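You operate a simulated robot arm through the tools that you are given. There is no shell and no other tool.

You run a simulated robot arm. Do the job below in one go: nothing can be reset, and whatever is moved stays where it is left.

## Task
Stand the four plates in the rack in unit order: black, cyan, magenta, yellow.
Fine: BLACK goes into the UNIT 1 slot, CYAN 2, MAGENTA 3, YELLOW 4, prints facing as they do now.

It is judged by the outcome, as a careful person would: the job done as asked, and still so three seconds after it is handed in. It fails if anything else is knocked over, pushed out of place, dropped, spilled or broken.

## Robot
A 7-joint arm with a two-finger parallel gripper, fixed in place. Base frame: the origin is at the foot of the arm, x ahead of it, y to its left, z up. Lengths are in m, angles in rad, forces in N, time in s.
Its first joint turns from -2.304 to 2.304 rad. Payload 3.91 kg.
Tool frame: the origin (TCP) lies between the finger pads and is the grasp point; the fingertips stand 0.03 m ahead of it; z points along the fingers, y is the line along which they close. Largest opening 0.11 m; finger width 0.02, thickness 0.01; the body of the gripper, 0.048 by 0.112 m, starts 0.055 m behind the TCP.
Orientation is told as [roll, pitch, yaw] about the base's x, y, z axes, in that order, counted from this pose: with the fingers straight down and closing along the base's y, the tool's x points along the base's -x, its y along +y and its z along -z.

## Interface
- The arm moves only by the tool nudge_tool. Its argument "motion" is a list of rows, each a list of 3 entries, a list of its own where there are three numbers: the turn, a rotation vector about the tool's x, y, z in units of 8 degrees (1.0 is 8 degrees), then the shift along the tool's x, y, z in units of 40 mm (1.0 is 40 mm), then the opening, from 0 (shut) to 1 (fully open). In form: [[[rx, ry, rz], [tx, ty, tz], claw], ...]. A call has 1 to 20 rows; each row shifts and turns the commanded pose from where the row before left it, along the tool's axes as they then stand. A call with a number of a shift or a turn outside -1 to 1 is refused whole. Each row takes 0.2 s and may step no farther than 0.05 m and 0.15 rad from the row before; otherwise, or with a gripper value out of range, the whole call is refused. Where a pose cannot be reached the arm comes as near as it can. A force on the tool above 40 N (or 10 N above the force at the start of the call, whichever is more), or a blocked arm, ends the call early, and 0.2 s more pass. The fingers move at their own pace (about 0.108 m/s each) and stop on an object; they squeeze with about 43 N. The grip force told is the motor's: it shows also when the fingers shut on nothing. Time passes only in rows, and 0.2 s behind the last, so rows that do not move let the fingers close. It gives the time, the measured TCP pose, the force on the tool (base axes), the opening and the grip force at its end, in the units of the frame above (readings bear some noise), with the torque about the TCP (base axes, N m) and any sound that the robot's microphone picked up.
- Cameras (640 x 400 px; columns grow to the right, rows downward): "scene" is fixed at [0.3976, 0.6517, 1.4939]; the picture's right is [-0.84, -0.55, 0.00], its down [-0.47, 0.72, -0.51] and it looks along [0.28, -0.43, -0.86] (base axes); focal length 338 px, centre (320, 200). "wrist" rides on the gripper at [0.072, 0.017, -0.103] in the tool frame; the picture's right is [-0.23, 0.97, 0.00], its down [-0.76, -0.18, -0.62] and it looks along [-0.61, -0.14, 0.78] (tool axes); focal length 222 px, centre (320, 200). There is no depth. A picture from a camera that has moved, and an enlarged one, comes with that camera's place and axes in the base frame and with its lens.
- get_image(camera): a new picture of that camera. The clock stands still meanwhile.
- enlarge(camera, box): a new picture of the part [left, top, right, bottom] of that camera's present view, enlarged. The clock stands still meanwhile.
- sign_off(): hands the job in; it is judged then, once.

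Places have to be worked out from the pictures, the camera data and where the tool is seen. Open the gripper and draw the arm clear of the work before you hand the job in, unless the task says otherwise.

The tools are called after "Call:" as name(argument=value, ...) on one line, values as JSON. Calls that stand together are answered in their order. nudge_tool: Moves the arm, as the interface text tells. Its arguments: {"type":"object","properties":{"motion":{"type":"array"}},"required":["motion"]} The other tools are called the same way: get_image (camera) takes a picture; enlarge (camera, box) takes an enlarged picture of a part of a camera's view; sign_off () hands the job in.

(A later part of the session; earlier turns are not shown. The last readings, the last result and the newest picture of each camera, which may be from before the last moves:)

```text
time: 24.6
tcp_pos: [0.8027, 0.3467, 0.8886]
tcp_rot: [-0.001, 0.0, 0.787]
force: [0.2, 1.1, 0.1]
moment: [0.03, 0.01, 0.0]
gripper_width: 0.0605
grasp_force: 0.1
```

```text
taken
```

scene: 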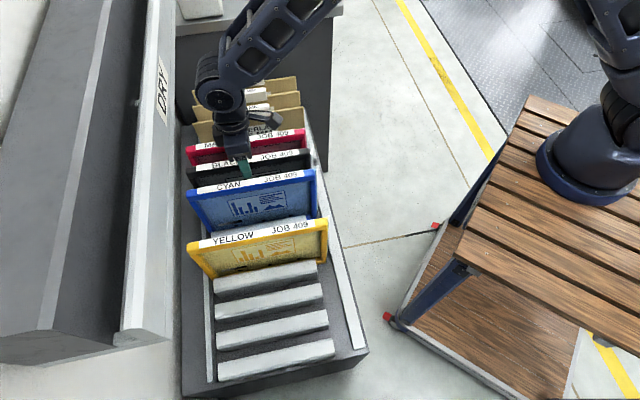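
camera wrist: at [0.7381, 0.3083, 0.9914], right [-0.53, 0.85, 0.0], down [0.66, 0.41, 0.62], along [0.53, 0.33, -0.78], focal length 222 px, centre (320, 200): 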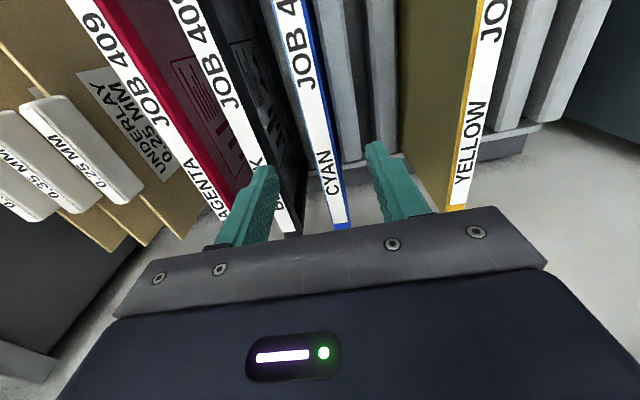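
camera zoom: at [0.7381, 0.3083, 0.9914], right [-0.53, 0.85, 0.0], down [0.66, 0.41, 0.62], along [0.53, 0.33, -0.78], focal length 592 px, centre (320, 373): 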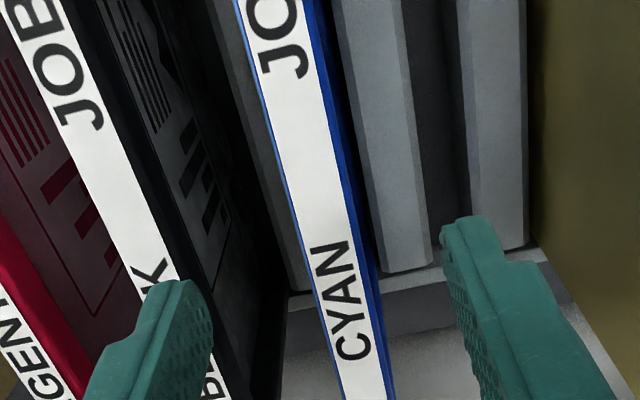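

Cyan is centred under the tool (s≈-0.322) and yellow is in UNIT 4. Descending and gripping cyan.

Call:
nudge_tool(motion=[[[0, 0, 0], [0, 0.02, 0.8], 0.55], [[0, 0, 0], [0, 0, 0.8], 0.55], [[0, 0, 0], [0, 0, 0.8], 0.55], [[0, 0, 0], [0, 0, 0.75], 0.55], [[0, 0, 0], [0, 0, 0], 0.55], [[0, 0, 0], [0, 0, 0], 0.4], [[0, 0, 0], [0, 0, 0], 0], [[0, 0, 0], [0, 0, 0], 0], [[0, 0, 0], [0, 0, 0], 0]])

Call:
get_image(camera="wrist")

```text
time: 26.6
tcp_pos: [0.8008, 0.3481, 0.7631]
tcp_rot: [0.0, 0.001, 0.784]
force: [0.0, 0.6, 0.2]
moment: [0.04, -0.23, -0.1]
gripper_width: 0.024
grasp_force: 42.9
```

```text
taken
camera wrist: at [0.7379, 0.3087, 0.8651], right [-0.53, 0.85, 0.0], down [0.66, 0.41, 0.62], along [0.53, 0.33, -0.78], focal length 222 px, centre (320, 200)
```

wrist: 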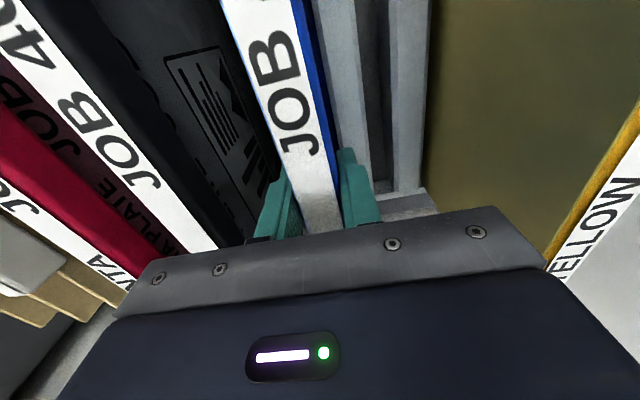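

Cyan gripped (24 mm). I'll lift about 0.29 m so its bottom clears the standing plates, then check that the arm reached the height.

Call:
nudge_tool(motion=[[[0, 0, 0], [0, 0, -0.3], 0], [[0, 0, 0], [0, 0, -0.5], 0], [[0, 0, 0], [0, 0, -0.8], 0], [[0, 0, 0], [0, 0, -0.8], 0], [[0, 0, 0], [0, 0, -0.8], 0], [[0, 0, 0], [0, 0, -0.8], 0], [[0, 0, 0], [0, 0, -0.8], 0], [[0, 0, 0], [0, 0, -0.8], 0], [[0, 0, 0], [0, 0, -0.8], 0], [[0, 0, 0], [0, 0, -0.85], 0], [[0, 0, 0], [0, 0, 0], 0]])

Call:
get_image(camera="scene")

Call:
get_image(camera="wrist")

```text
time: 29.0
tcp_pos: [0.8022, 0.3482, 1.0544]
tcp_rot: [0.001, 0.001, 0.786]
force: [-3.6, -4.3, -11.1]
moment: [-0.66, 0.56, 0.0]
gripper_width: 0.0236
grasp_force: 42.7
```

```text
taken
```

scene: 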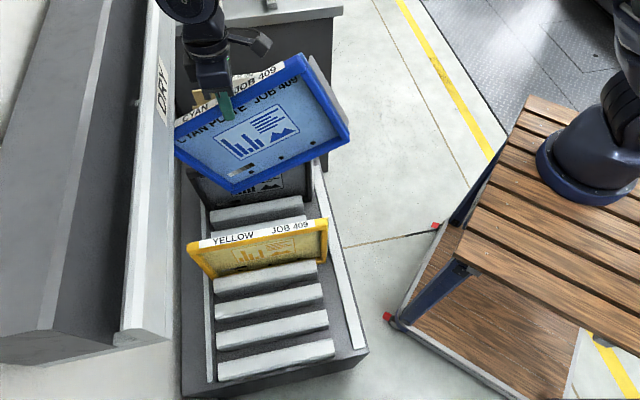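

```text
taken
camera wrist: at [0.7388, 0.3092, 1.1565], right [-0.53, 0.85, 0.0], down [0.66, 0.41, 0.62], along [0.53, 0.33, -0.78], focal length 222 px, centre (320, 200)
```

wrist: 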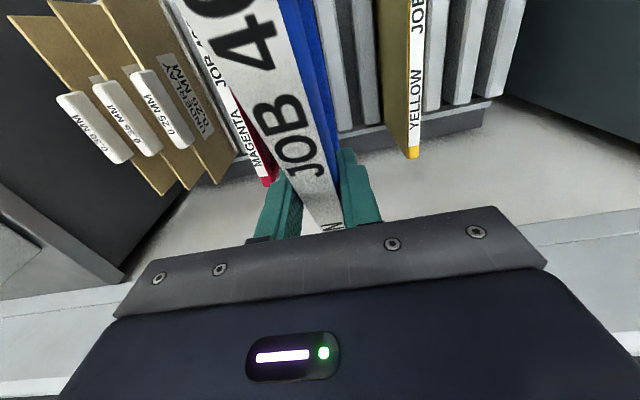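

The plate's far end caught on the underside of the DRY cabinet and swivelled in the grip (11 N down, 0.66 N·m). I'll lower to release the contact, then pull toward the base, away from the overhang.

Call:
nudge_tool(motion=[[[0, 0, 0], [0, 0, 0.4], 0], [[0, 0, 0], [0, 0, 0.5], 0], [[0, 0, 0], [0, 0, 0.5], 0], [[0, 0, 0], [0, 0, 0], 0]])

Call:
enlarge(camera="scene", box=[120, 0, 380, 240])

Call:
get_image(camera="wrist")

```text
time: 30.0
tcp_pos: [0.8024, 0.3477, 0.9982]
tcp_rot: [0.001, 0.0, 0.787]
force: [-0.4, 1.0, -2.8]
moment: [0.13, -0.07, -0.01]
gripper_width: 0.0238
grasp_force: 42.5
```

```text
1.67 times, centred on (250, 120) of scene
camera zoom: at [0.3976, 0.6517, 1.4939], right [-0.84, -0.55, 0.0], down [-0.47, 0.72, -0.51], along [0.28, -0.43, -0.86], focal length 563 px, centre (437, 333)
```

zoom: 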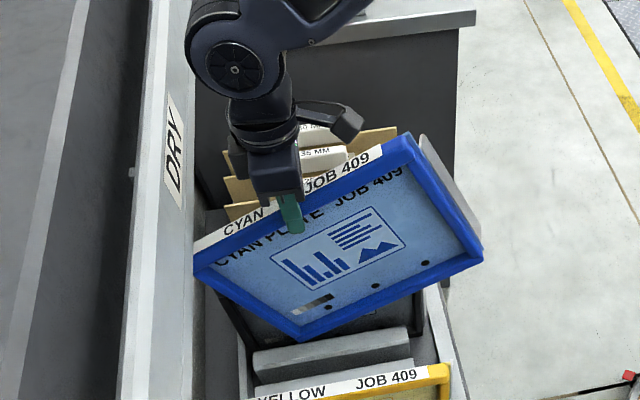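

```text
taken
camera wrist: at [0.7389, 0.3086, 1.1003], right [-0.53, 0.85, 0.0], down [0.66, 0.41, 0.62], along [0.53, 0.33, -0.78], focal length 222 px, centre (320, 200)
```

wrist: 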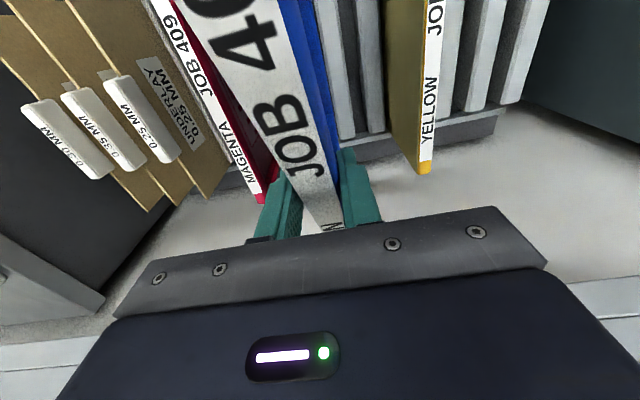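

Free now. The plate has swivelled about 30° with its far end low. From the pictures the cabinet's lower edge is near z≈0.97 at l≈0.94, so later lifts must first pull in toward the base. I'll pull back 84 mm, then tilt the tool so the plate is level again.

Call:
nudge_tool(motion=[[[0, 0, 0], [0.7, 0, 0], 0], [[0, 0, 0], [0.7, 0, 0], 0], [[0, 0, 0], [0.7, 0, 0], 0], [[0, -0.7, 0], [0, 0, 0], 0], [[0, -0.7, 0], [0, 0, 0], 0], [[0, -0.7, 0], [0, 0, 0], 0], [[0, -0.7, 0], [0, 0, 0], 0], [[0, -0.7, 0], [0, 0, 0], 0], [[0, 0, 0], [0, 0, 0], 0]])

Call:
get_image(camera="scene")

Call:
enlarge(camera="scene", box=[120, 0, 380, 240])

Call:
get_image(camera="wrist")

```text
time: 32.0
tcp_pos: [0.7427, 0.289, 0.9959]
tcp_rot: [0.001, -0.489, 0.786]
force: [0.3, 0.7, -1.7]
moment: [-0.04, 0.02, 0.0]
gripper_width: 0.0237
grasp_force: 42.7
```

```text
taken
```

scene: 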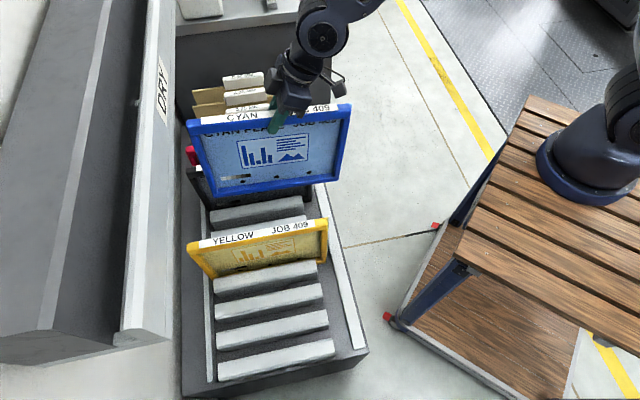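

```text
1.67 times, centred on (250, 120) of scene
camera zoom: at [0.3976, 0.6517, 1.4939], right [-0.84, -0.55, 0.0], down [-0.47, 0.72, -0.51], along [0.28, -0.43, -0.86], focal length 563 px, centre (437, 333)
```

zoom: 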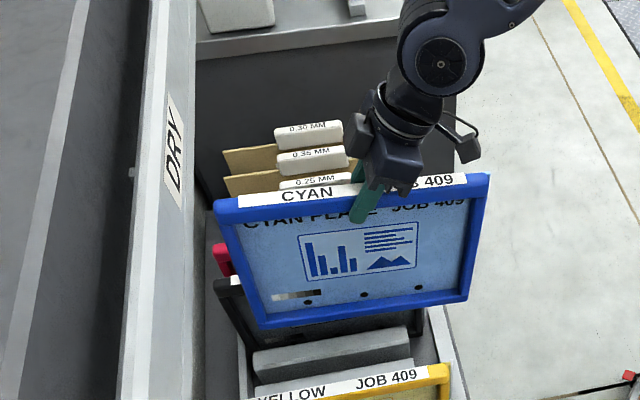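

```text
taken
camera wrist: at [0.6504, 0.2214, 1.0535], right [-0.55, 0.83, 0.11], down [0.39, 0.14, 0.91], along [0.74, 0.54, -0.41], focal length 222 px, centre (320, 200)
```

wrist: 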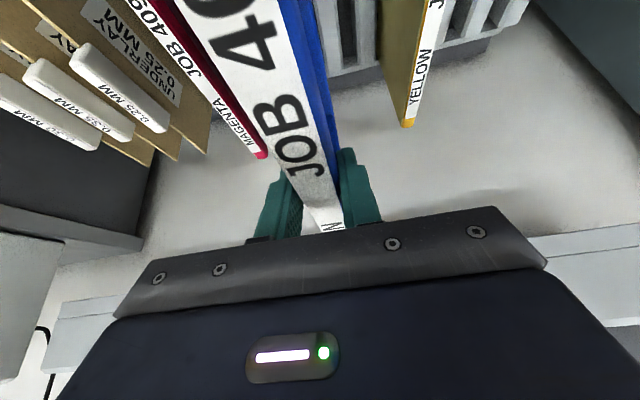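

The plate is level again to within about 1° (the same edge slope as the seated yellow, measured the same way). I'll raise it 55 mm at this pulled-in position, carry it along the row over yellow to UNIT 2 (s≈-0.036), and check.

Call:
nudge_tool(motion=[[[0, 0, 0], [-0.323, 0, -0.607], 0], [[0, 0, 0], [-0.323, 0, -0.607], 0], [[0, 0, 0], [0, 0, 0], 0], [[0, 0, 0], [0, 0.6, 0], 0], [[0, 0, 0], [0, 0.8, 0], 0], [[0, 0, 0], [0, 0.8, 0], 0], [[0, 0, 0], [0, 0.8, 0], 0], [[0, 0, 0], [0, 0.8, 0], 0], [[0, 0, 0], [0, 0.8, 0], 0], [[0, 0, 0], [0, 0.8, 0], 0], [[0, 0, 0], [0, 0.8, 0], 0], [[0, 0, 0], [0, 0.6, 0], 0], [[0, 0, 0], [0, 0.32, 0], 0], [[0, 0, 0], [0, 0, 0], 0]])

Call:
get_image(camera="scene")

Call:
get_image(camera="wrist")

```text
time: 35.0
tcp_pos: [0.541, 0.4899, 1.0533]
tcp_rot: [-0.001, -0.488, 0.786]
force: [-0.8, -0.6, -2.7]
moment: [0.02, 0.03, -0.03]
gripper_width: 0.0236
grasp_force: 42.0
```

```text
taken
```

scene: 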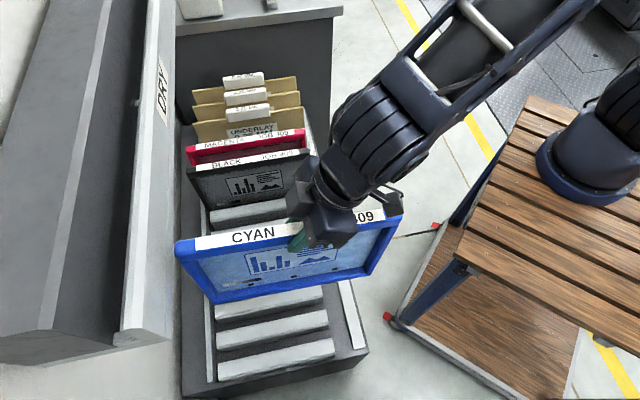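

```text
taken
camera wrist: at [0.4486, 0.423, 1.1092], right [-0.55, 0.83, 0.11], down [0.39, 0.14, 0.91], along [0.74, 0.54, -0.41], focal length 222 px, centre (320, 200)
```

wrist: 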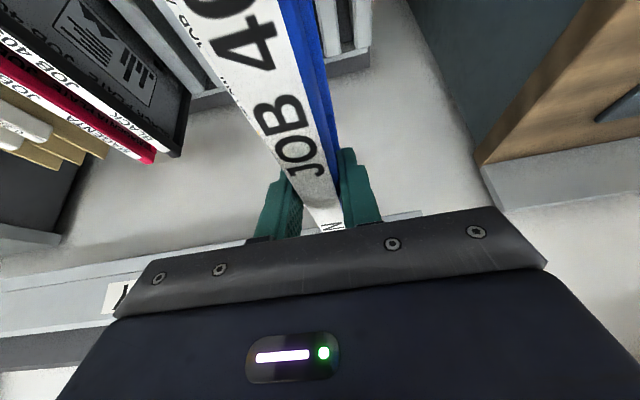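

Positioned at s=-0.036 over UNIT 2. I'll lower to a height under the cabinet edge (TCP z≈0.905), then move back out 79 mm to the plate's normal lateral position.

Call:
nudge_tool(motion=[[[0, 0, 0], [0.3474, 0, 0.6534], 0], [[0, 0, 0], [0.3474, 0, 0.6534], 0], [[0, 0, 0], [0.3474, 0, 0.6534], 0], [[0, 0, 0], [0.3474, 0, 0.6534], 0], [[0, 0, 0], [0.3474, 0, 0.6534], 0], [[0, 0, 0], [0, 0, 0], 0], [[0, 0, 0], [-0.4, 0, 0.213], 0], [[0, 0, 0], [-0.58, 0, 0.308], 0], [[0, 0, 0], [-0.45, 0, 0.239], 0], [[0, 0, 0], [-0.314, 0, 0.167], 0], [[0, 0, 0], [0, 0, 0], 0]])

Call:
get_image(camera="scene")

Call:
enlarge(camera="scene", box=[170, 210, 370, 390])

Call:
get_image(camera="wrist")

```text
time: 37.4
tcp_pos: [0.5971, 0.5455, 0.9049]
tcp_rot: [0.0, -0.489, 0.787]
force: [-0.1, 0.5, -2.2]
moment: [-0.04, 0.03, -0.02]
gripper_width: 0.0235
grasp_force: 42.9
```

```text
taken
```

scene: 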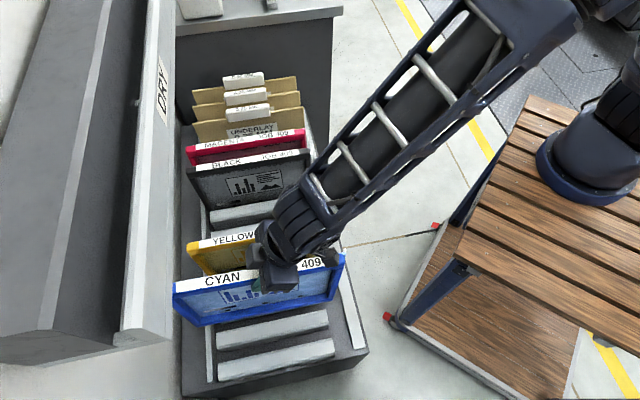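

```text
2.22 times, centred on (270, 300) of scene
camera zoom: at [0.3976, 0.6517, 1.4939], right [-0.84, -0.55, 0.0], down [-0.47, 0.72, -0.51], along [0.28, -0.43, -0.86], focal length 751 px, centre (431, -22)
```

zoom: 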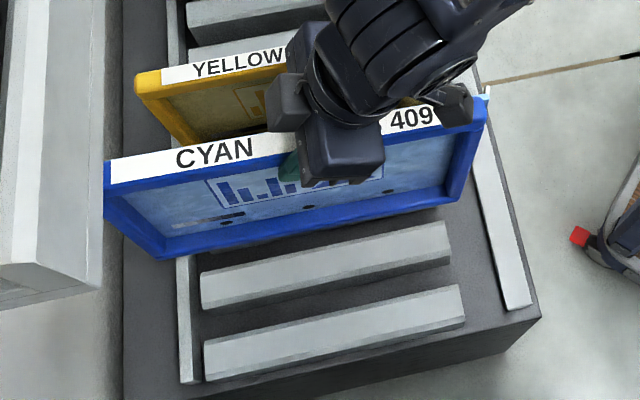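

```text
taken
camera wrist: at [0.5047, 0.4786, 0.9607], right [-0.55, 0.83, 0.11], down [0.39, 0.14, 0.91], along [0.74, 0.54, -0.41], focal length 222 px, centre (320, 200)
```

wrist: 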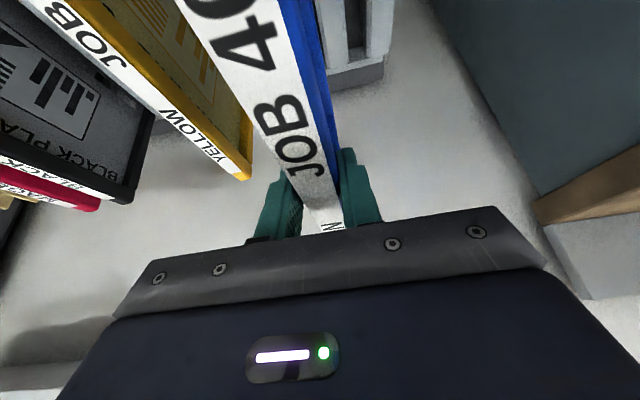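

Cyan is at s=-0.0365, l=0.808, hanging free above UNIT 2. Before lowering I want a finer check of its residual tilt and yaw against the bars.

Call:
enlarge(camera="scene", box=[260, 230, 380, 320])

Call:
enlarge(camera="scene", box=[160, 260, 280, 350])

```text
4.44 times, centred on (320, 275) of scene
camera zoom: at [0.3976, 0.6517, 1.4939], right [-0.84, -0.55, 0.0], down [-0.47, 0.72, -0.51], along [0.28, -0.43, -0.86], focal length 1501 px, centre (320, -133)
```

zoom: 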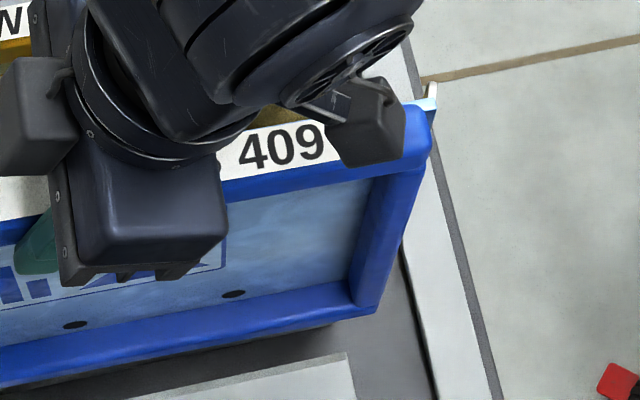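

```text
4.44 times, centred on (220, 305) of scene
camera zoom: at [0.3976, 0.6517, 1.4939], right [-0.84, -0.55, 0.0], down [-0.47, 0.72, -0.51], along [0.28, -0.43, -0.86], focal length 1501 px, centre (764, -267)
```

zoom: 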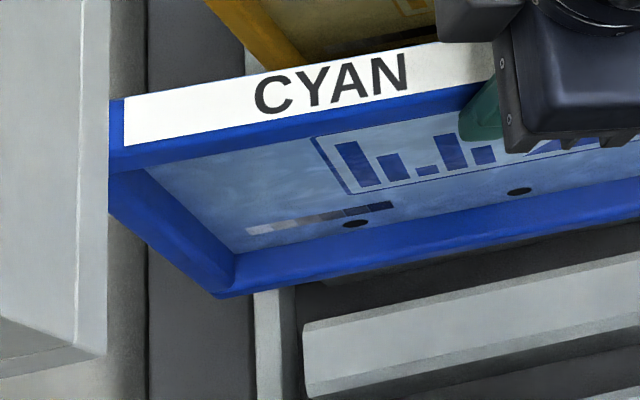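

Comparing edges with the vanishing directions, cyan's far end is still about 3° high with roughly 1° of yaw. I'll trim both, lower until the bottom is just at the bar tops, and look again.

Call:
nudge_tool(motion=[[[0, 0.35, 0], [0, 0, 0], 0], [[-0.045, 0, -0.097], [0, 0, 0], 0], [[0, 0, 0], [0.2053, 0, 0.4363], 0], [[0, 0, 0], [0.2053, 0, 0.4363], 0], [[0, 0, 0], [0.2053, 0, 0.4363], 0], [[0, 0, 0], [0.15, 0, 0.319], 0], [[0, 0, 0], [0, 0, 0], 0]])

Call:
enlarge(camera="scene", box=[160, 230, 380, 370])

Call:
get_image(camera="wrist")

```text
time: 39.0
tcp_pos: [0.5966, 0.5463, 0.8337]
tcp_rot: [0.0, -0.44, 0.8]
force: [0.3, 0.2, -2.9]
moment: [-0.02, 0.04, 0.02]
gripper_width: 0.0234
grasp_force: 43.1
```

```text
2.86 times, centred on (270, 300) of scene
camera zoom: at [0.3976, 0.6517, 1.4939], right [-0.84, -0.55, 0.0], down [-0.47, 0.72, -0.51], along [0.28, -0.43, -0.86], focal length 965 px, centre (463, -86)
```

zoom: 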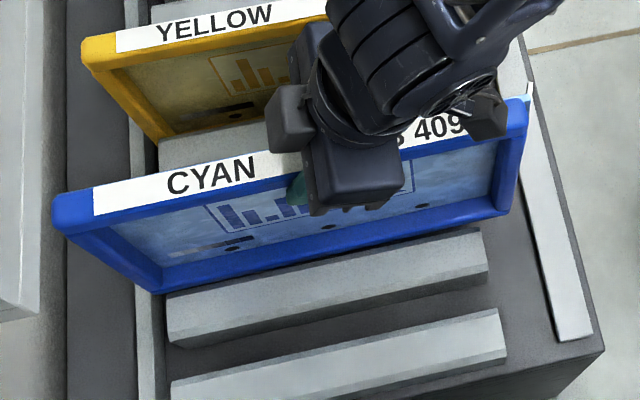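

```text
taken
camera wrist: at [0.5077, 0.4796, 0.8941], right [-0.56, 0.83, 0.1], down [0.42, 0.18, 0.89], along [0.72, 0.53, -0.45], focal length 222 px, centre (320, 200)
```

wrist: 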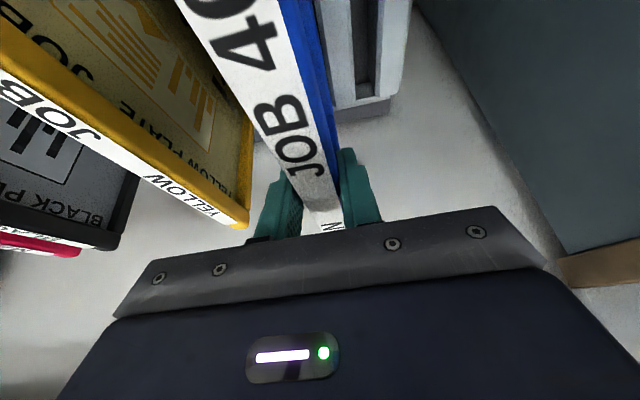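

All four edges now agree with a level, upright plate aligned with the bars; I'll take back the small yaw trim and continue into the slot.

Call:
nudge_tool(motion=[[[0.03, 0, 0.065], [0, 0, 0], 0], [[0, 0, 0], [0.13, 0, 0.272], 0], [[0, 0, 0], [0.13, 0, 0.272], 0], [[0, 0, 0], [0.13, 0, 0.272], 0], [[0, 0, 0], [0.13, 0, 0.272], 0], [[0, 0, 0], [0.13, 0, 0.272], 0], [[0, 0, 0], [0, 0, 0], 0]])

Call:
enlarge(camera="scene", box=[160, 230, 380, 370])

```text
time: 40.6
tcp_pos: [0.5968, 0.5468, 0.7737]
tcp_rot: [0.002, -0.441, 0.791]
force: [2.7, 2.3, 9.7]
moment: [-0.75, 0.68, 0.01]
gripper_width: 0.0239
grasp_force: 42.8
```

```text
2.86 times, centred on (270, 300) of scene
camera zoom: at [0.3976, 0.6517, 1.4939], right [-0.84, -0.55, 0.0], down [-0.47, 0.72, -0.51], along [0.28, -0.43, -0.86], focal length 965 px, centre (463, -86)
```

zoom: 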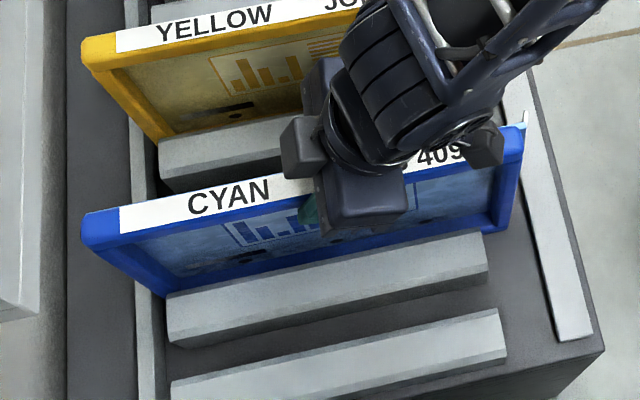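

The near bottom corner touches first (12 N, about 1 N·m), so the far end is still slightly high. I'll trim the tilt by 1.6° and read the force.

Call:
nudge_tool(motion=[[[0, 0.1, 0], [0, 0, 0], 0], [[0, 0.1, 0], [0, 0, 0], 0], [[0, 0, 0], [0, 0, 0], 0]])

Call:
enlarge(camera="scene", box=[160, 230, 380, 370])

```text
time: 41.4
tcp_pos: [0.598, 0.5453, 0.7726]
tcp_rot: [0.0, -0.413, 0.791]
force: [0.9, 0.9, 2.6]
moment: [0.93, -0.87, 0.03]
gripper_width: 0.0236
grasp_force: 42.9
```

```text
2.86 times, centred on (270, 300) of scene
camera zoom: at [0.3976, 0.6517, 1.4939], right [-0.84, -0.55, 0.0], down [-0.47, 0.72, -0.51], along [0.28, -0.43, -0.86], focal length 965 px, centre (463, -86)
```

zoom: 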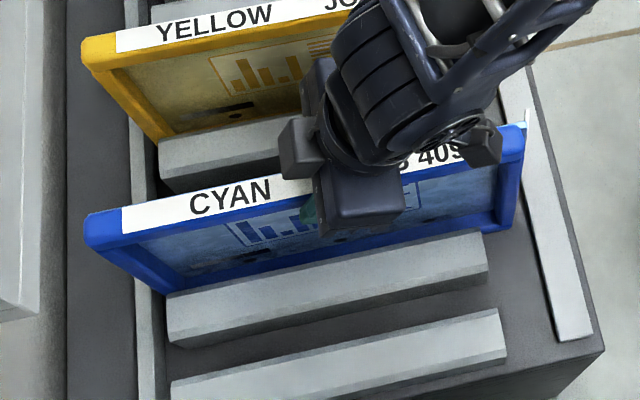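

The moment flipped sign with little net force, so both bottom corners are on the slot floor and the plate is level. I'll take back half the trim, then release.

Call:
nudge_tool(motion=[[[0, -0.09, 0], [0, 0, 0], 0], [[0, 0, 0], [0, 0, 0], 0], [[0, 0, 0], [0, 0, 0], 0.3], [[0, 0, 0], [0, 0, 0], 0.5], [[0, 0, 0], [0, 0, 0], 0.5]])

Call:
get_image(camera="wrist")

Call:
enlarge(camera="scene", box=[160, 230, 380, 370])

```text
time: 42.6
tcp_pos: [0.5965, 0.546, 0.7716]
tcp_rot: [0.0, -0.424, 0.791]
force: [-0.5, 0.6, 0.1]
moment: [-0.02, 0.01, -0.01]
gripper_width: 0.0549
grasp_force: 0.1
```

```text
taken
camera wrist: at [0.5075, 0.4807, 0.8356], right [-0.55, 0.83, 0.09], down [0.43, 0.19, 0.88], along [0.72, 0.52, -0.46], focal length 222 px, centre (320, 200)
```

wrist: 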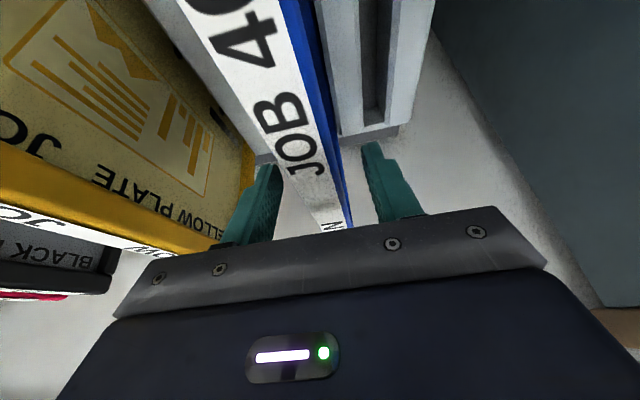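

```text
2.86 times, centred on (270, 300) of scene
camera zoom: at [0.3976, 0.6517, 1.4939], right [-0.84, -0.55, 0.0], down [-0.47, 0.72, -0.51], along [0.28, -0.43, -0.86], focal length 965 px, centre (463, -86)
```

zoom: 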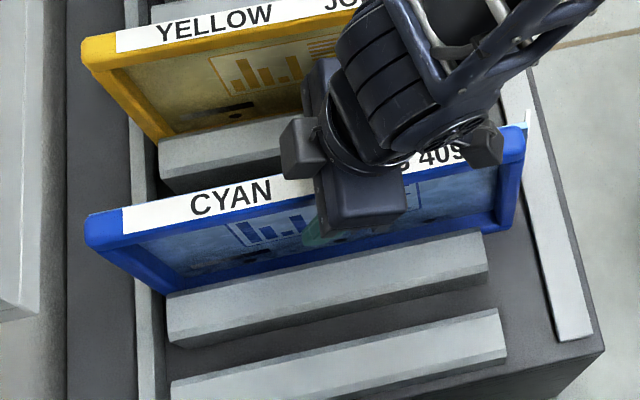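

Released cleanly. I'll withdraw along the tool axis, level the tool, and take an overview.

Call:
nudge_tool(motion=[[[0, 0, 0], [0, 0, -0.6], 0.5], [[0, 0, 0], [0, 0, -0.9], 0.5], [[0, 0, 0], [0, 0, -0.9], 0.5], [[0, 0, 0], [0, 0, -0.9], 0.5], [[0, 0.76, 0], [0, 0, 0], 0.5], [[0, 0.76, 0], [0, 0, 0], 0.5], [[0, 0.76, 0], [0, 0, 0], 0.5], [[0, 0.757, 0], [0, 0, 0], 0.5], [[0, 0, 0], [0, 0, 0], 0.5]])

Call:
get_image(camera="wrist")

Call:
get_image(camera="scene")

```text
time: 44.6
tcp_pos: [0.5588, 0.5075, 0.8921]
tcp_rot: [0.0, 0.002, 0.791]
force: [-1.0, -0.3, -0.2]
moment: [-0.03, 0.01, 0.04]
gripper_width: 0.0552
grasp_force: 0.0
```

```text
taken
camera wrist: at [0.4947, 0.468, 0.9946], right [-0.53, 0.85, 0.0], down [0.66, 0.42, 0.62], along [0.53, 0.33, -0.78], focal length 222 px, centre (320, 200)
```

wrist: 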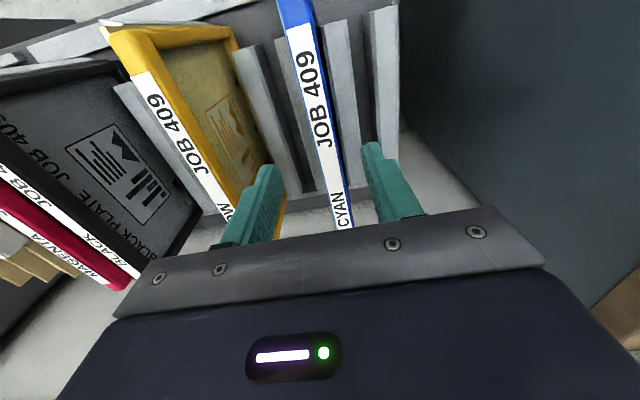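

```text
taken
```

scene: 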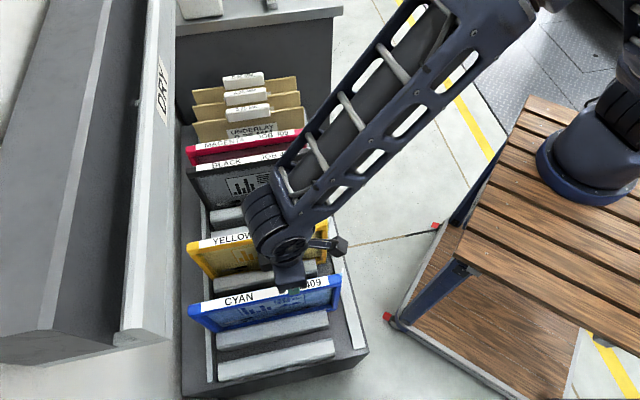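

Cyan stands in UNIT 2 with UNIT 3 empty between it and yellow. Next is black in OLD (s≈-0.393): I'll go hover above it and restore the yaw to 0.785.

Call:
nudge_tool(motion=[[[0, 0, 0.043], [0, 0, 0], 0.55], [[0, 0, 0], [-0.1475, -0.892, 0], 0.55], [[0, 0, 0], [-0.1475, -0.892, 0], 0.55], [[0, 0, 0], [-0.1475, -0.892, 0], 0.55], [[0, 0, 0], [-0.1475, -0.892, 0], 0.55], [[0, 0, 0], [-0.1475, -0.892, 0], 0.55], [[0, 0, 0], [-0.1475, -0.892, 0], 0.55], [[0, 0, 0], [-0.1475, -0.892, 0], 0.55], [[0, 0, 0], [-0.1475, -0.892, 0], 0.55], [[0, 0, 0], [-0.1475, -0.892, 0], 0.55], [[0, 0, 0], [-0.1475, -0.892, 0], 0.55], [[0, 0, 0], [0, 0, 0], 0.55]])

Call:
get_image(camera="wrist")

Call:
enlarge(camera="wrist", box=[200, 60, 440, 210])

Call:
get_image(camera="scene")

```text
time: 47.2
tcp_pos: [0.8523, 0.2967, 0.8913]
tcp_rot: [0.001, 0.001, 0.787]
force: [0.4, -0.5, -0.5]
moment: [-0.04, 0.03, -0.03]
gripper_width: 0.0606
grasp_force: 0.2
```

```text
taken
camera wrist: at [0.7892, 0.2565, 0.9937], right [-0.53, 0.85, 0.0], down [0.66, 0.41, 0.62], along [0.53, 0.33, -0.78], focal length 222 px, centre (320, 200)
```

wrist: 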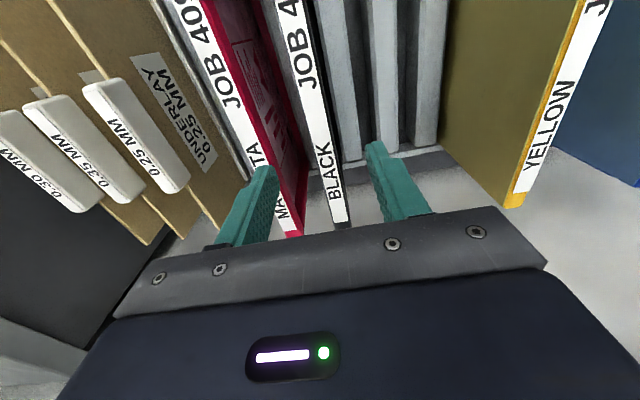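

```text
2.67 times, centred on (320, 135) of wrist
camera zoom: at [0.7892, 0.2565, 0.9937], right [-0.53, 0.85, 0.0], down [0.66, 0.41, 0.62], along [0.53, 0.33, -0.78], focal length 592 px, centre (320, 373)
```

zoom: 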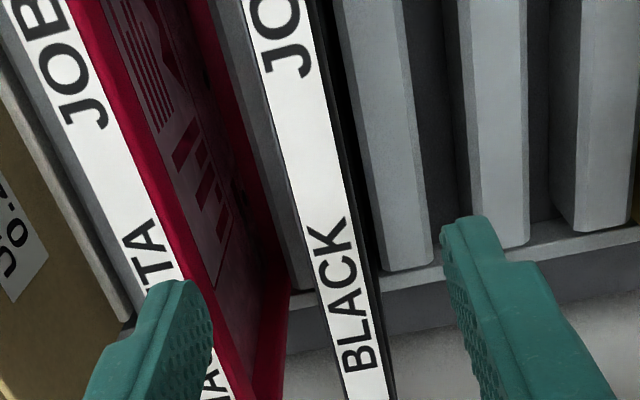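

```text
taken
```

scene: 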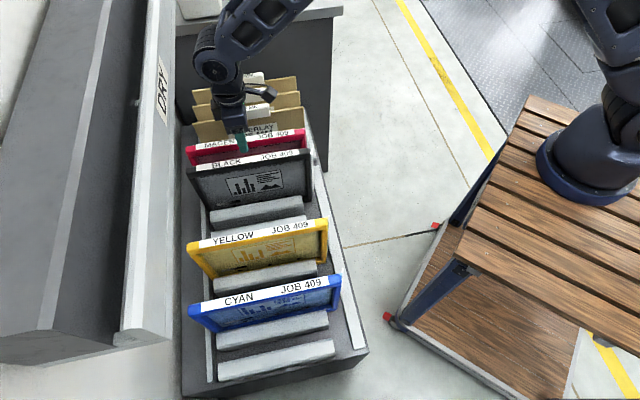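

Black is centred under the tool (s≈-0.393). Descending and gripping, and this time I'll pull in toward the base before lifting above the cabinet edge.

Call:
nudge_tool(motion=[[[0, 0, 0], [0, 0.02, 0.8], 0.55], [[0, 0, 0], [0, 0, 0.8], 0.55], [[0, 0, 0], [0, 0, 0.8], 0.55], [[0, 0, 0], [0, 0, 0.82], 0.55], [[0, 0, 0], [0, 0, 0], 0.55], [[0, 0, 0], [0, 0, 0], 0.4], [[0, 0, 0], [0, 0, 0], 0], [[0, 0, 0], [0, 0, 0], 0], [[0, 0, 0], [0, 0, 0], 0]])

Call:
get_image(camera="wrist")

```text
time: 49.2
tcp_pos: [0.8518, 0.2974, 0.7621]
tcp_rot: [0.0, -0.002, 0.784]
force: [1.3, -1.4, -0.2]
moment: [-0.2, -0.43, 0.07]
gripper_width: 0.0239
grasp_force: 42.4
```

```text
taken
camera wrist: at [0.7878, 0.2574, 0.8643], right [-0.53, 0.85, 0.0], down [0.66, 0.41, 0.62], along [0.53, 0.33, -0.78], focal length 222 px, centre (320, 200)
```

wrist: 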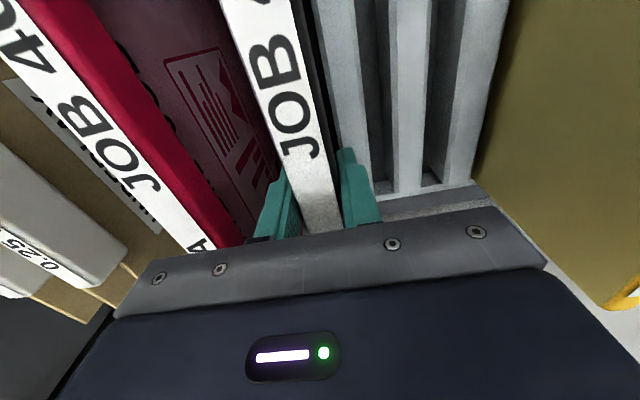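

Black gripped. Lifting 0.148 m (top stays below about 0.93), then pulling in 84 mm toward the base.

Call:
nudge_tool(motion=[[[0, 0, 0], [0, 0, -0.3], 0], [[0, 0, 0], [0, 0, -0.5], 0], [[0, 0, 0], [0, 0, -0.7], 0], [[0, 0, 0], [0, 0, -0.7], 0], [[0, 0, 0], [0, 0, -0.7], 0], [[0, 0, 0], [0, 0, -0.7], 0], [[0, 0, 0], [0, 0, -0.1], 0], [[0, 0, 0], [0.4, 0, 0], 0], [[0, 0, 0], [0.6, 0, 0], 0], [[0, 0, 0], [0.6, 0, 0], 0], [[0, 0, 0], [0.5, 0, 0], 0], [[0, 0, 0], [0, 0, 0], 0]])

Call:
get_image(camera="scene")

Call:
get_image(camera="wrist")

```text
time: 51.8
tcp_pos: [0.7926, 0.2383, 0.9119]
tcp_rot: [0.002, -0.002, 0.785]
force: [0.4, 0.0, -3.0]
moment: [-0.01, 0.0, -0.01]
gripper_width: 0.0238
grasp_force: 43.3
```

```text
taken
```

scene: 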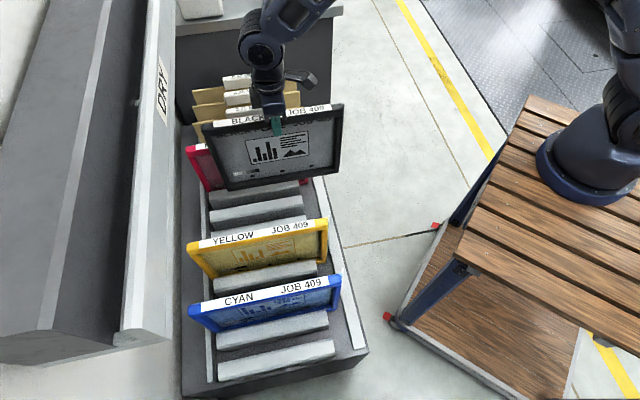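

```text
taken
camera wrist: at [0.728, 0.1986, 1.0135], right [-0.53, 0.85, 0.0], down [0.66, 0.41, 0.62], along [0.53, 0.33, -0.78], focal length 222 px, centre (320, 200)
```

wrist: 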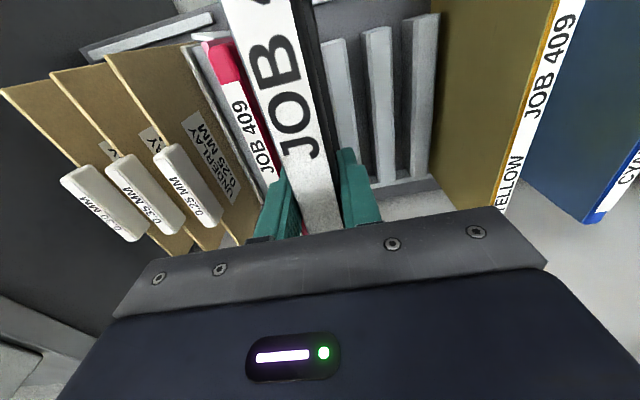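

Black hangs straight and free at l=0.729. Now raising to z≈1.055 here and checking the force.

Call:
nudge_tool(motion=[[[0, 0, 0], [0, 0, -0.5], 0], [[0, 0, 0], [0, 0, -0.7], 0], [[0, 0, 0], [0, 0, -0.8], 0], [[0, 0, 0], [0, 0, -0.8], 0], [[0, 0, 0], [0, 0, -0.775], 0], [[0, 0, 0], [0, 0, 0], 0]])

Call:
get_image(camera="scene")

```text
time: 53.2
tcp_pos: [0.7923, 0.2363, 1.0537]
tcp_rot: [-0.001, -0.001, 0.785]
force: [-0.3, 0.8, -3.2]
moment: [0.02, -0.01, 0.0]
gripper_width: 0.0235
grasp_force: 42.6
```

```text
taken
```

scene: 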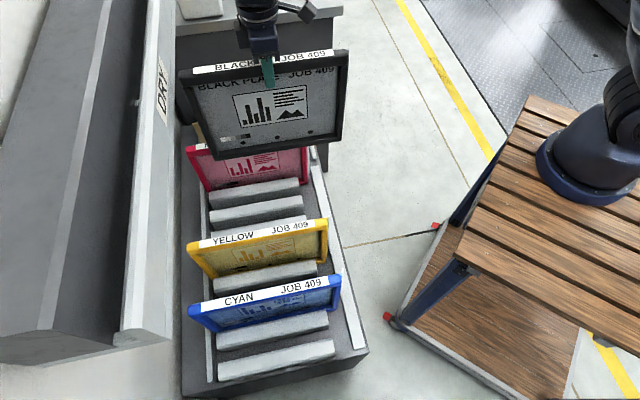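

Free and straight at z=1.054. Carrying it 0.4285 m along the row, over yellow and cyan, to UNIT 1 (s≈0.035).

Call:
nudge_tool(motion=[[[0, 0, 0], [0, 0.6, 0], 0], [[0, 0, 0], [0, 0.8, 0], 0], [[0, 0, 0], [0, 0.8, 0], 0], [[0, 0, 0], [0, 0.8, 0], 0], [[0, 0, 0], [0, 0.8, 0], 0], [[0, 0, 0], [0, 0.8, 0], 0], [[0, 0, 0], [0, 0.8, 0], 0], [[0, 0, 0], [0, 0.8, 0], 0], [[0, 0, 0], [0, 0.8, 0], 0], [[0, 0, 0], [0, 0.8, 0], 0], [[0, 0, 0], [0, 0.8, 0], 0], [[0, 0, 0], [0, 0.8, 0], 0], [[0, 0, 0], [0, 0.8, 0], 0], [[0, 0, 0], [0, 0.51, 0], 0], [[0, 0, 0], [0, 0, 0], 0]])

Call:
get_image(camera="scene")

Call:
get_image(camera="wrist")

```text
time: 56.4
tcp_pos: [0.4903, 0.5404, 1.054]
tcp_rot: [0.0, 0.001, 0.785]
force: [0.3, -0.2, -2.2]
moment: [0.01, 0.0, 0.0]
gripper_width: 0.0237
grasp_force: 43.3
```

```text
taken
```

scene: 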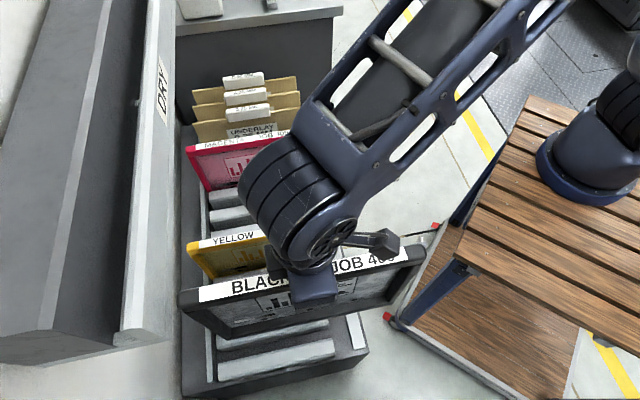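

```text
taken
camera wrist: at [0.4255, 0.5011, 1.1572], right [-0.53, 0.85, 0.0], down [0.66, 0.41, 0.62], along [0.53, 0.33, -0.78], focal length 222 px, centre (320, 200)
```

wrist: 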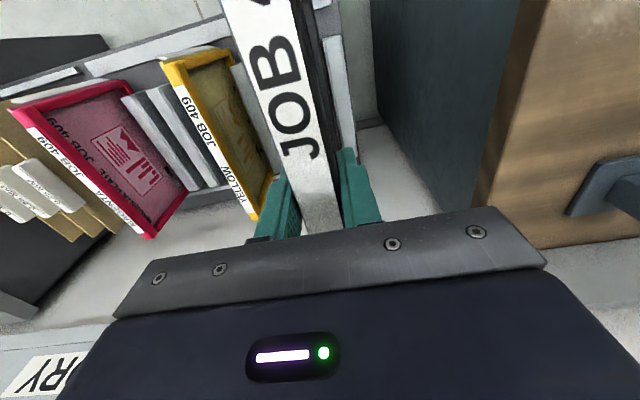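

At s=0.0354 exactly over UNIT 1. Lowering to z≈0.905, then moving out 84 mm.

Call:
nudge_tool(motion=[[[0, 0, 0], [0, 0, 0.5], 0], [[0, 0, 0], [0, 0, 0.7], 0], [[0, 0, 0], [0, 0, 0.7], 0], [[0, 0, 0], [0, 0, 0.7], 0], [[0, 0, 0], [0, 0, 0.7], 0], [[0, 0, 0], [0, 0, 0.4], 0], [[0, 0, 0], [-0.4, 0, 0], 0], [[0, 0, 0], [-0.6, 0, 0], 0], [[0, 0, 0], [-0.6, 0, 0], 0], [[0, 0, 0], [-0.5, 0, 0], 0], [[0, 0, 0], [0, 0, 0], 0]])

Call:
enlarge(camera="scene", box=[160, 240, 380, 400])

Call:
get_image(camera="wrist")

```text
time: 58.8
tcp_pos: [0.5496, 0.5987, 0.9079]
tcp_rot: [0.0, 0.0, 0.786]
force: [0.0, 0.1, -2.3]
moment: [0.02, 0.04, -0.02]
gripper_width: 0.0238
grasp_force: 42.8
```

```text
2.50 times, centred on (270, 320) of scene
camera zoom: at [0.3976, 0.6517, 1.4939], right [-0.84, -0.55, 0.0], down [-0.47, 0.72, -0.51], along [0.28, -0.43, -0.86], focal length 845 px, centre (445, -100)
```

zoom: 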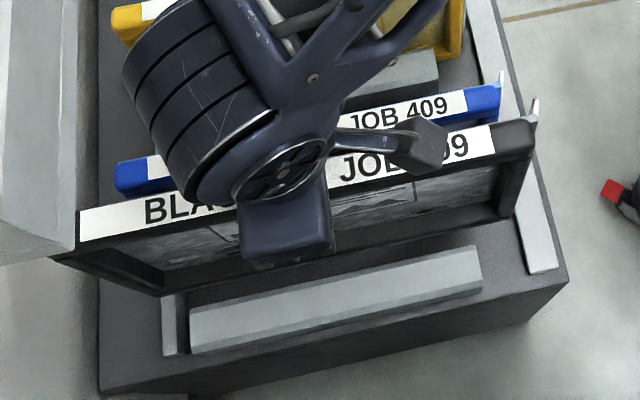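

```text
taken
camera wrist: at [0.485, 0.5607, 1.009], right [-0.53, 0.85, 0.0], down [0.66, 0.41, 0.62], along [0.53, 0.33, -0.78], focal length 222 px, centre (320, 200)
```

wrist: 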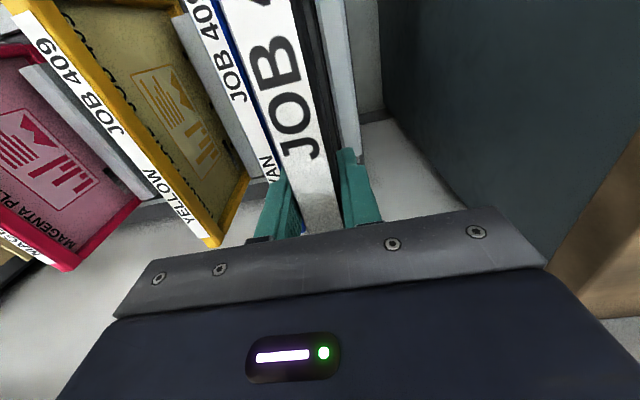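

Aligned at s≈0.035, l=0.812. Lowering into the slot, stopping about 10 mm above the seated height.

Call:
nudge_tool(motion=[[[0, 0, 0], [0, 0, 0.42], 0], [[0, 0, 0], [0, 0, 0.42], 0], [[0, 0, 0], [0, 0, 0.42], 0], [[0, 0, 0], [0, 0, 0.42], 0], [[0, 0, 0], [0, 0, 0.42], 0], [[0, 0, 0], [0, 0, 0.42], 0], [[0, 0, 0], [0, 0, 0.42], 0], [[0, 0, 0], [0, 0, 0.42], 0], [[0, 0, 0], [0, 0, 0], 0]])

Call:
enlarge(camera="scene", box=[160, 240, 380, 400])

```text
time: 60.8
tcp_pos: [0.5488, 0.6003, 0.7724]
tcp_rot: [0.002, -0.001, 0.785]
force: [-0.1, 0.3, -3.1]
moment: [-0.01, 0.0, -0.02]
gripper_width: 0.0239
grasp_force: 43.4
```

```text
2.50 times, centred on (270, 320) of scene
camera zoom: at [0.3976, 0.6517, 1.4939], right [-0.84, -0.55, 0.0], down [-0.47, 0.72, -0.51], along [0.28, -0.43, -0.86], focal length 845 px, centre (445, -100)
```

zoom: 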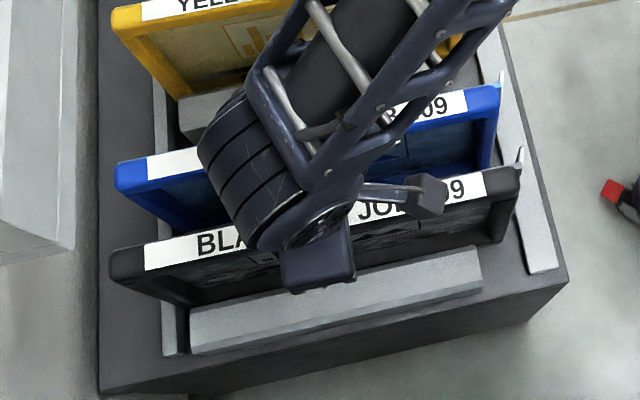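

In the slot, still hanging freely behind the last bar. Lowering the last few millimetres until it touches.

Call:
nudge_tool(motion=[[[0, 0, 0], [0, 0, 0.07], 0], [[0, 0, 0], [0, 0, 0.07], 0], [[0, 0, 0], [0, 0, 0.06], 0], [[0, 0, 0], [0, 0, 0.04], 0], [[0, 0, 0], [0, 0, 0], 0]])

```text
time: 62.0
tcp_pos: [0.5495, 0.6007, 0.763]
tcp_rot: [0.0, -0.001, 0.785]
force: [0.3, -0.6, -3.5]
moment: [0.0, -0.02, 0.01]
gripper_width: 0.024
grasp_force: 42.4
```

Call:
nudge_tool(motion=[[[0, 0, 0], [0, 0, 0.035], 0], [[0, 0, 0], [0, 0, 0], 0]])

```text
time: 62.6
tcp_pos: [0.5489, 0.6011, 0.7636]
tcp_rot: [0.0, -0.003, 0.785]
force: [-2.3, -3.3, 11.4]
moment: [-0.98, 0.77, 0.01]
gripper_width: 0.0236
grasp_force: 42.5
```

Seated on the slot floor. Releasing and withdrawing straight up.

Call:
nudge_tool(motion=[[[0, 0, 0], [0, 0, -0.01], 0], [[0, 0, 0], [0, 0, 0], 0.3], [[0, 0, 0], [0, 0, 0], 0.45], [[0, 0, 0], [0, 0, 0], 0.45], [[0, 0, 0], [0, 0, -0.6], 0.45], [[0, 0, 0], [0, 0, -0.9], 0.45], [[0, 0, 0], [0, 0, -0.9], 0.45], [[0, 0, 0], [0, 0, -0.8], 0.45], [[0, 0, 0], [0, 0, 0], 0.45]])

Call:
get_image(camera="wrist")

Call:
get_image(camera="scene")

```text
time: 64.6
tcp_pos: [0.5503, 0.6003, 0.8899]
tcp_rot: [-0.001, -0.001, 0.785]
force: [0.5, -0.7, -0.1]
moment: [-0.01, 0.04, 0.0]
gripper_width: 0.0494
grasp_force: 0.1
```

```text
taken
camera wrist: at [0.4862, 0.5607, 0.9917], right [-0.53, 0.85, 0.0], down [0.66, 0.41, 0.62], along [0.53, 0.33, -0.78], focal length 222 px, centre (320, 200)
```

wrist: 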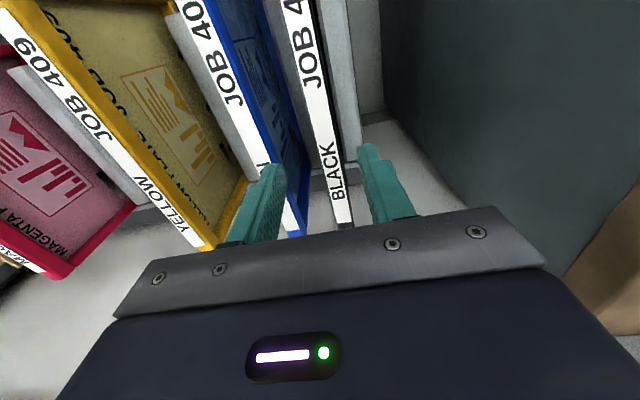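

```text
taken
```

scene: 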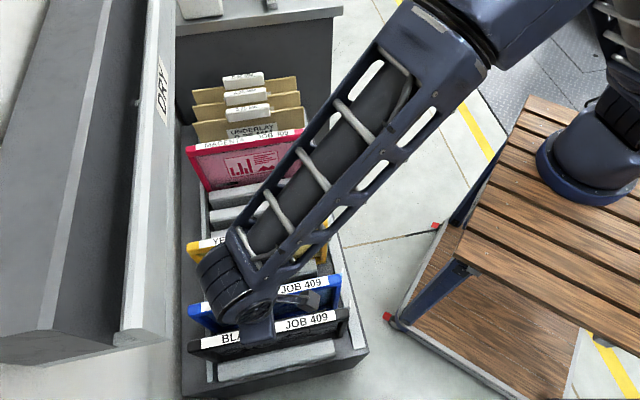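

Black is in UNIT 1. Now to magenta in NEW (s≈-0.464) at hover height; the underlay cards top out near z≈0.71, with tabs at s<-0.555, so the gripper clears them.

Call:
nudge_tool(motion=[[[0, 0, 0], [0, -0.78, 0], 0.5], [[0, 0, 0], [0, -0.78, 0], 0.5], [[0, 0, 0], [0, -0.78, 0], 0.5], [[0, 0, 0], [0, -0.78, 0], 0.5], [[0, 0, 0], [0, -0.78, 0], 0.5], [[0, 0, 0], [0, -0.78, 0], 0.5], [[0, 0, 0], [0, -0.78, 0], 0.5], [[0, 0, 0], [0, -0.78, 0], 0.5], [[0, 0, 0], [0, -0.78, 0], 0.5], [[0, 0, 0], [0, -0.78, 0], 0.5], [[0, 0, 0], [0, -0.78, 0], 0.5], [[0, 0, 0], [0, -0.78, 0], 0.5], [[0, 0, 0], [0, -0.78, 0], 0.5], [[0, 0, 0], [0, -0.78, 0], 0.5], [[0, 0, 0], [0, -0.78, 0], 0.5], [[0, 0, 0], [0, -0.79, 0], 0.5], [[0, 0, 0], [0, 0, 0], 0.5]])

Call:
get_image(camera="wrist")

Call:
enlarge(camera="wrist", box=[200, 60, 440, 210])

Call:
get_image(camera="scene")

```text
time: 68.2
tcp_pos: [0.9028, 0.2452, 0.8898]
tcp_rot: [-0.002, -0.001, 0.785]
force: [-0.4, -1.0, -0.2]
moment: [0.05, 0.03, -0.03]
gripper_width: 0.0549
grasp_force: 0.1
```

```text
taken
camera wrist: at [0.8377, 0.2066, 0.9913], right [-0.53, 0.85, 0.0], down [0.66, 0.41, 0.62], along [0.53, 0.33, -0.78], focal length 222 px, centre (320, 200)
```

wrist: 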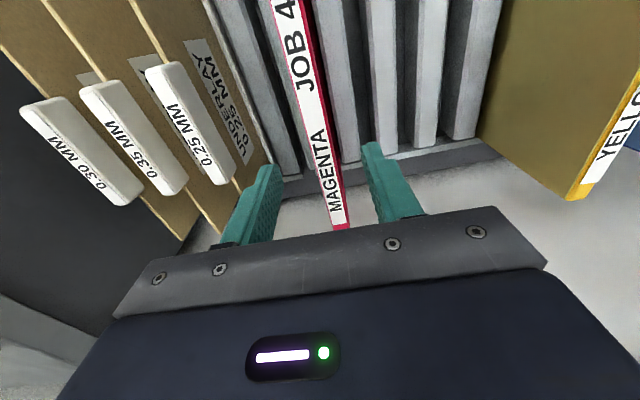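

```text
2.67 times, centred on (320, 135) of wrist
camera zoom: at [0.8377, 0.2066, 0.9913], right [-0.53, 0.85, 0.0], down [0.66, 0.41, 0.62], along [0.53, 0.33, -0.78], focal length 592 px, centre (320, 373)
```

zoom: 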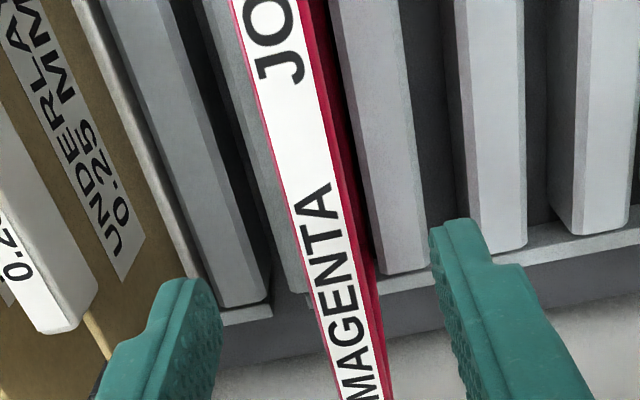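

```text
taken
```

scene: 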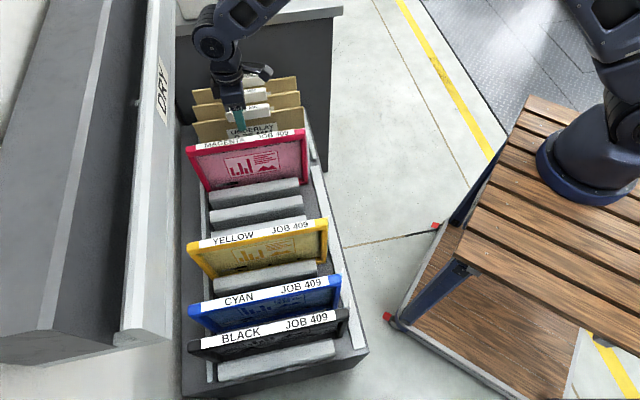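

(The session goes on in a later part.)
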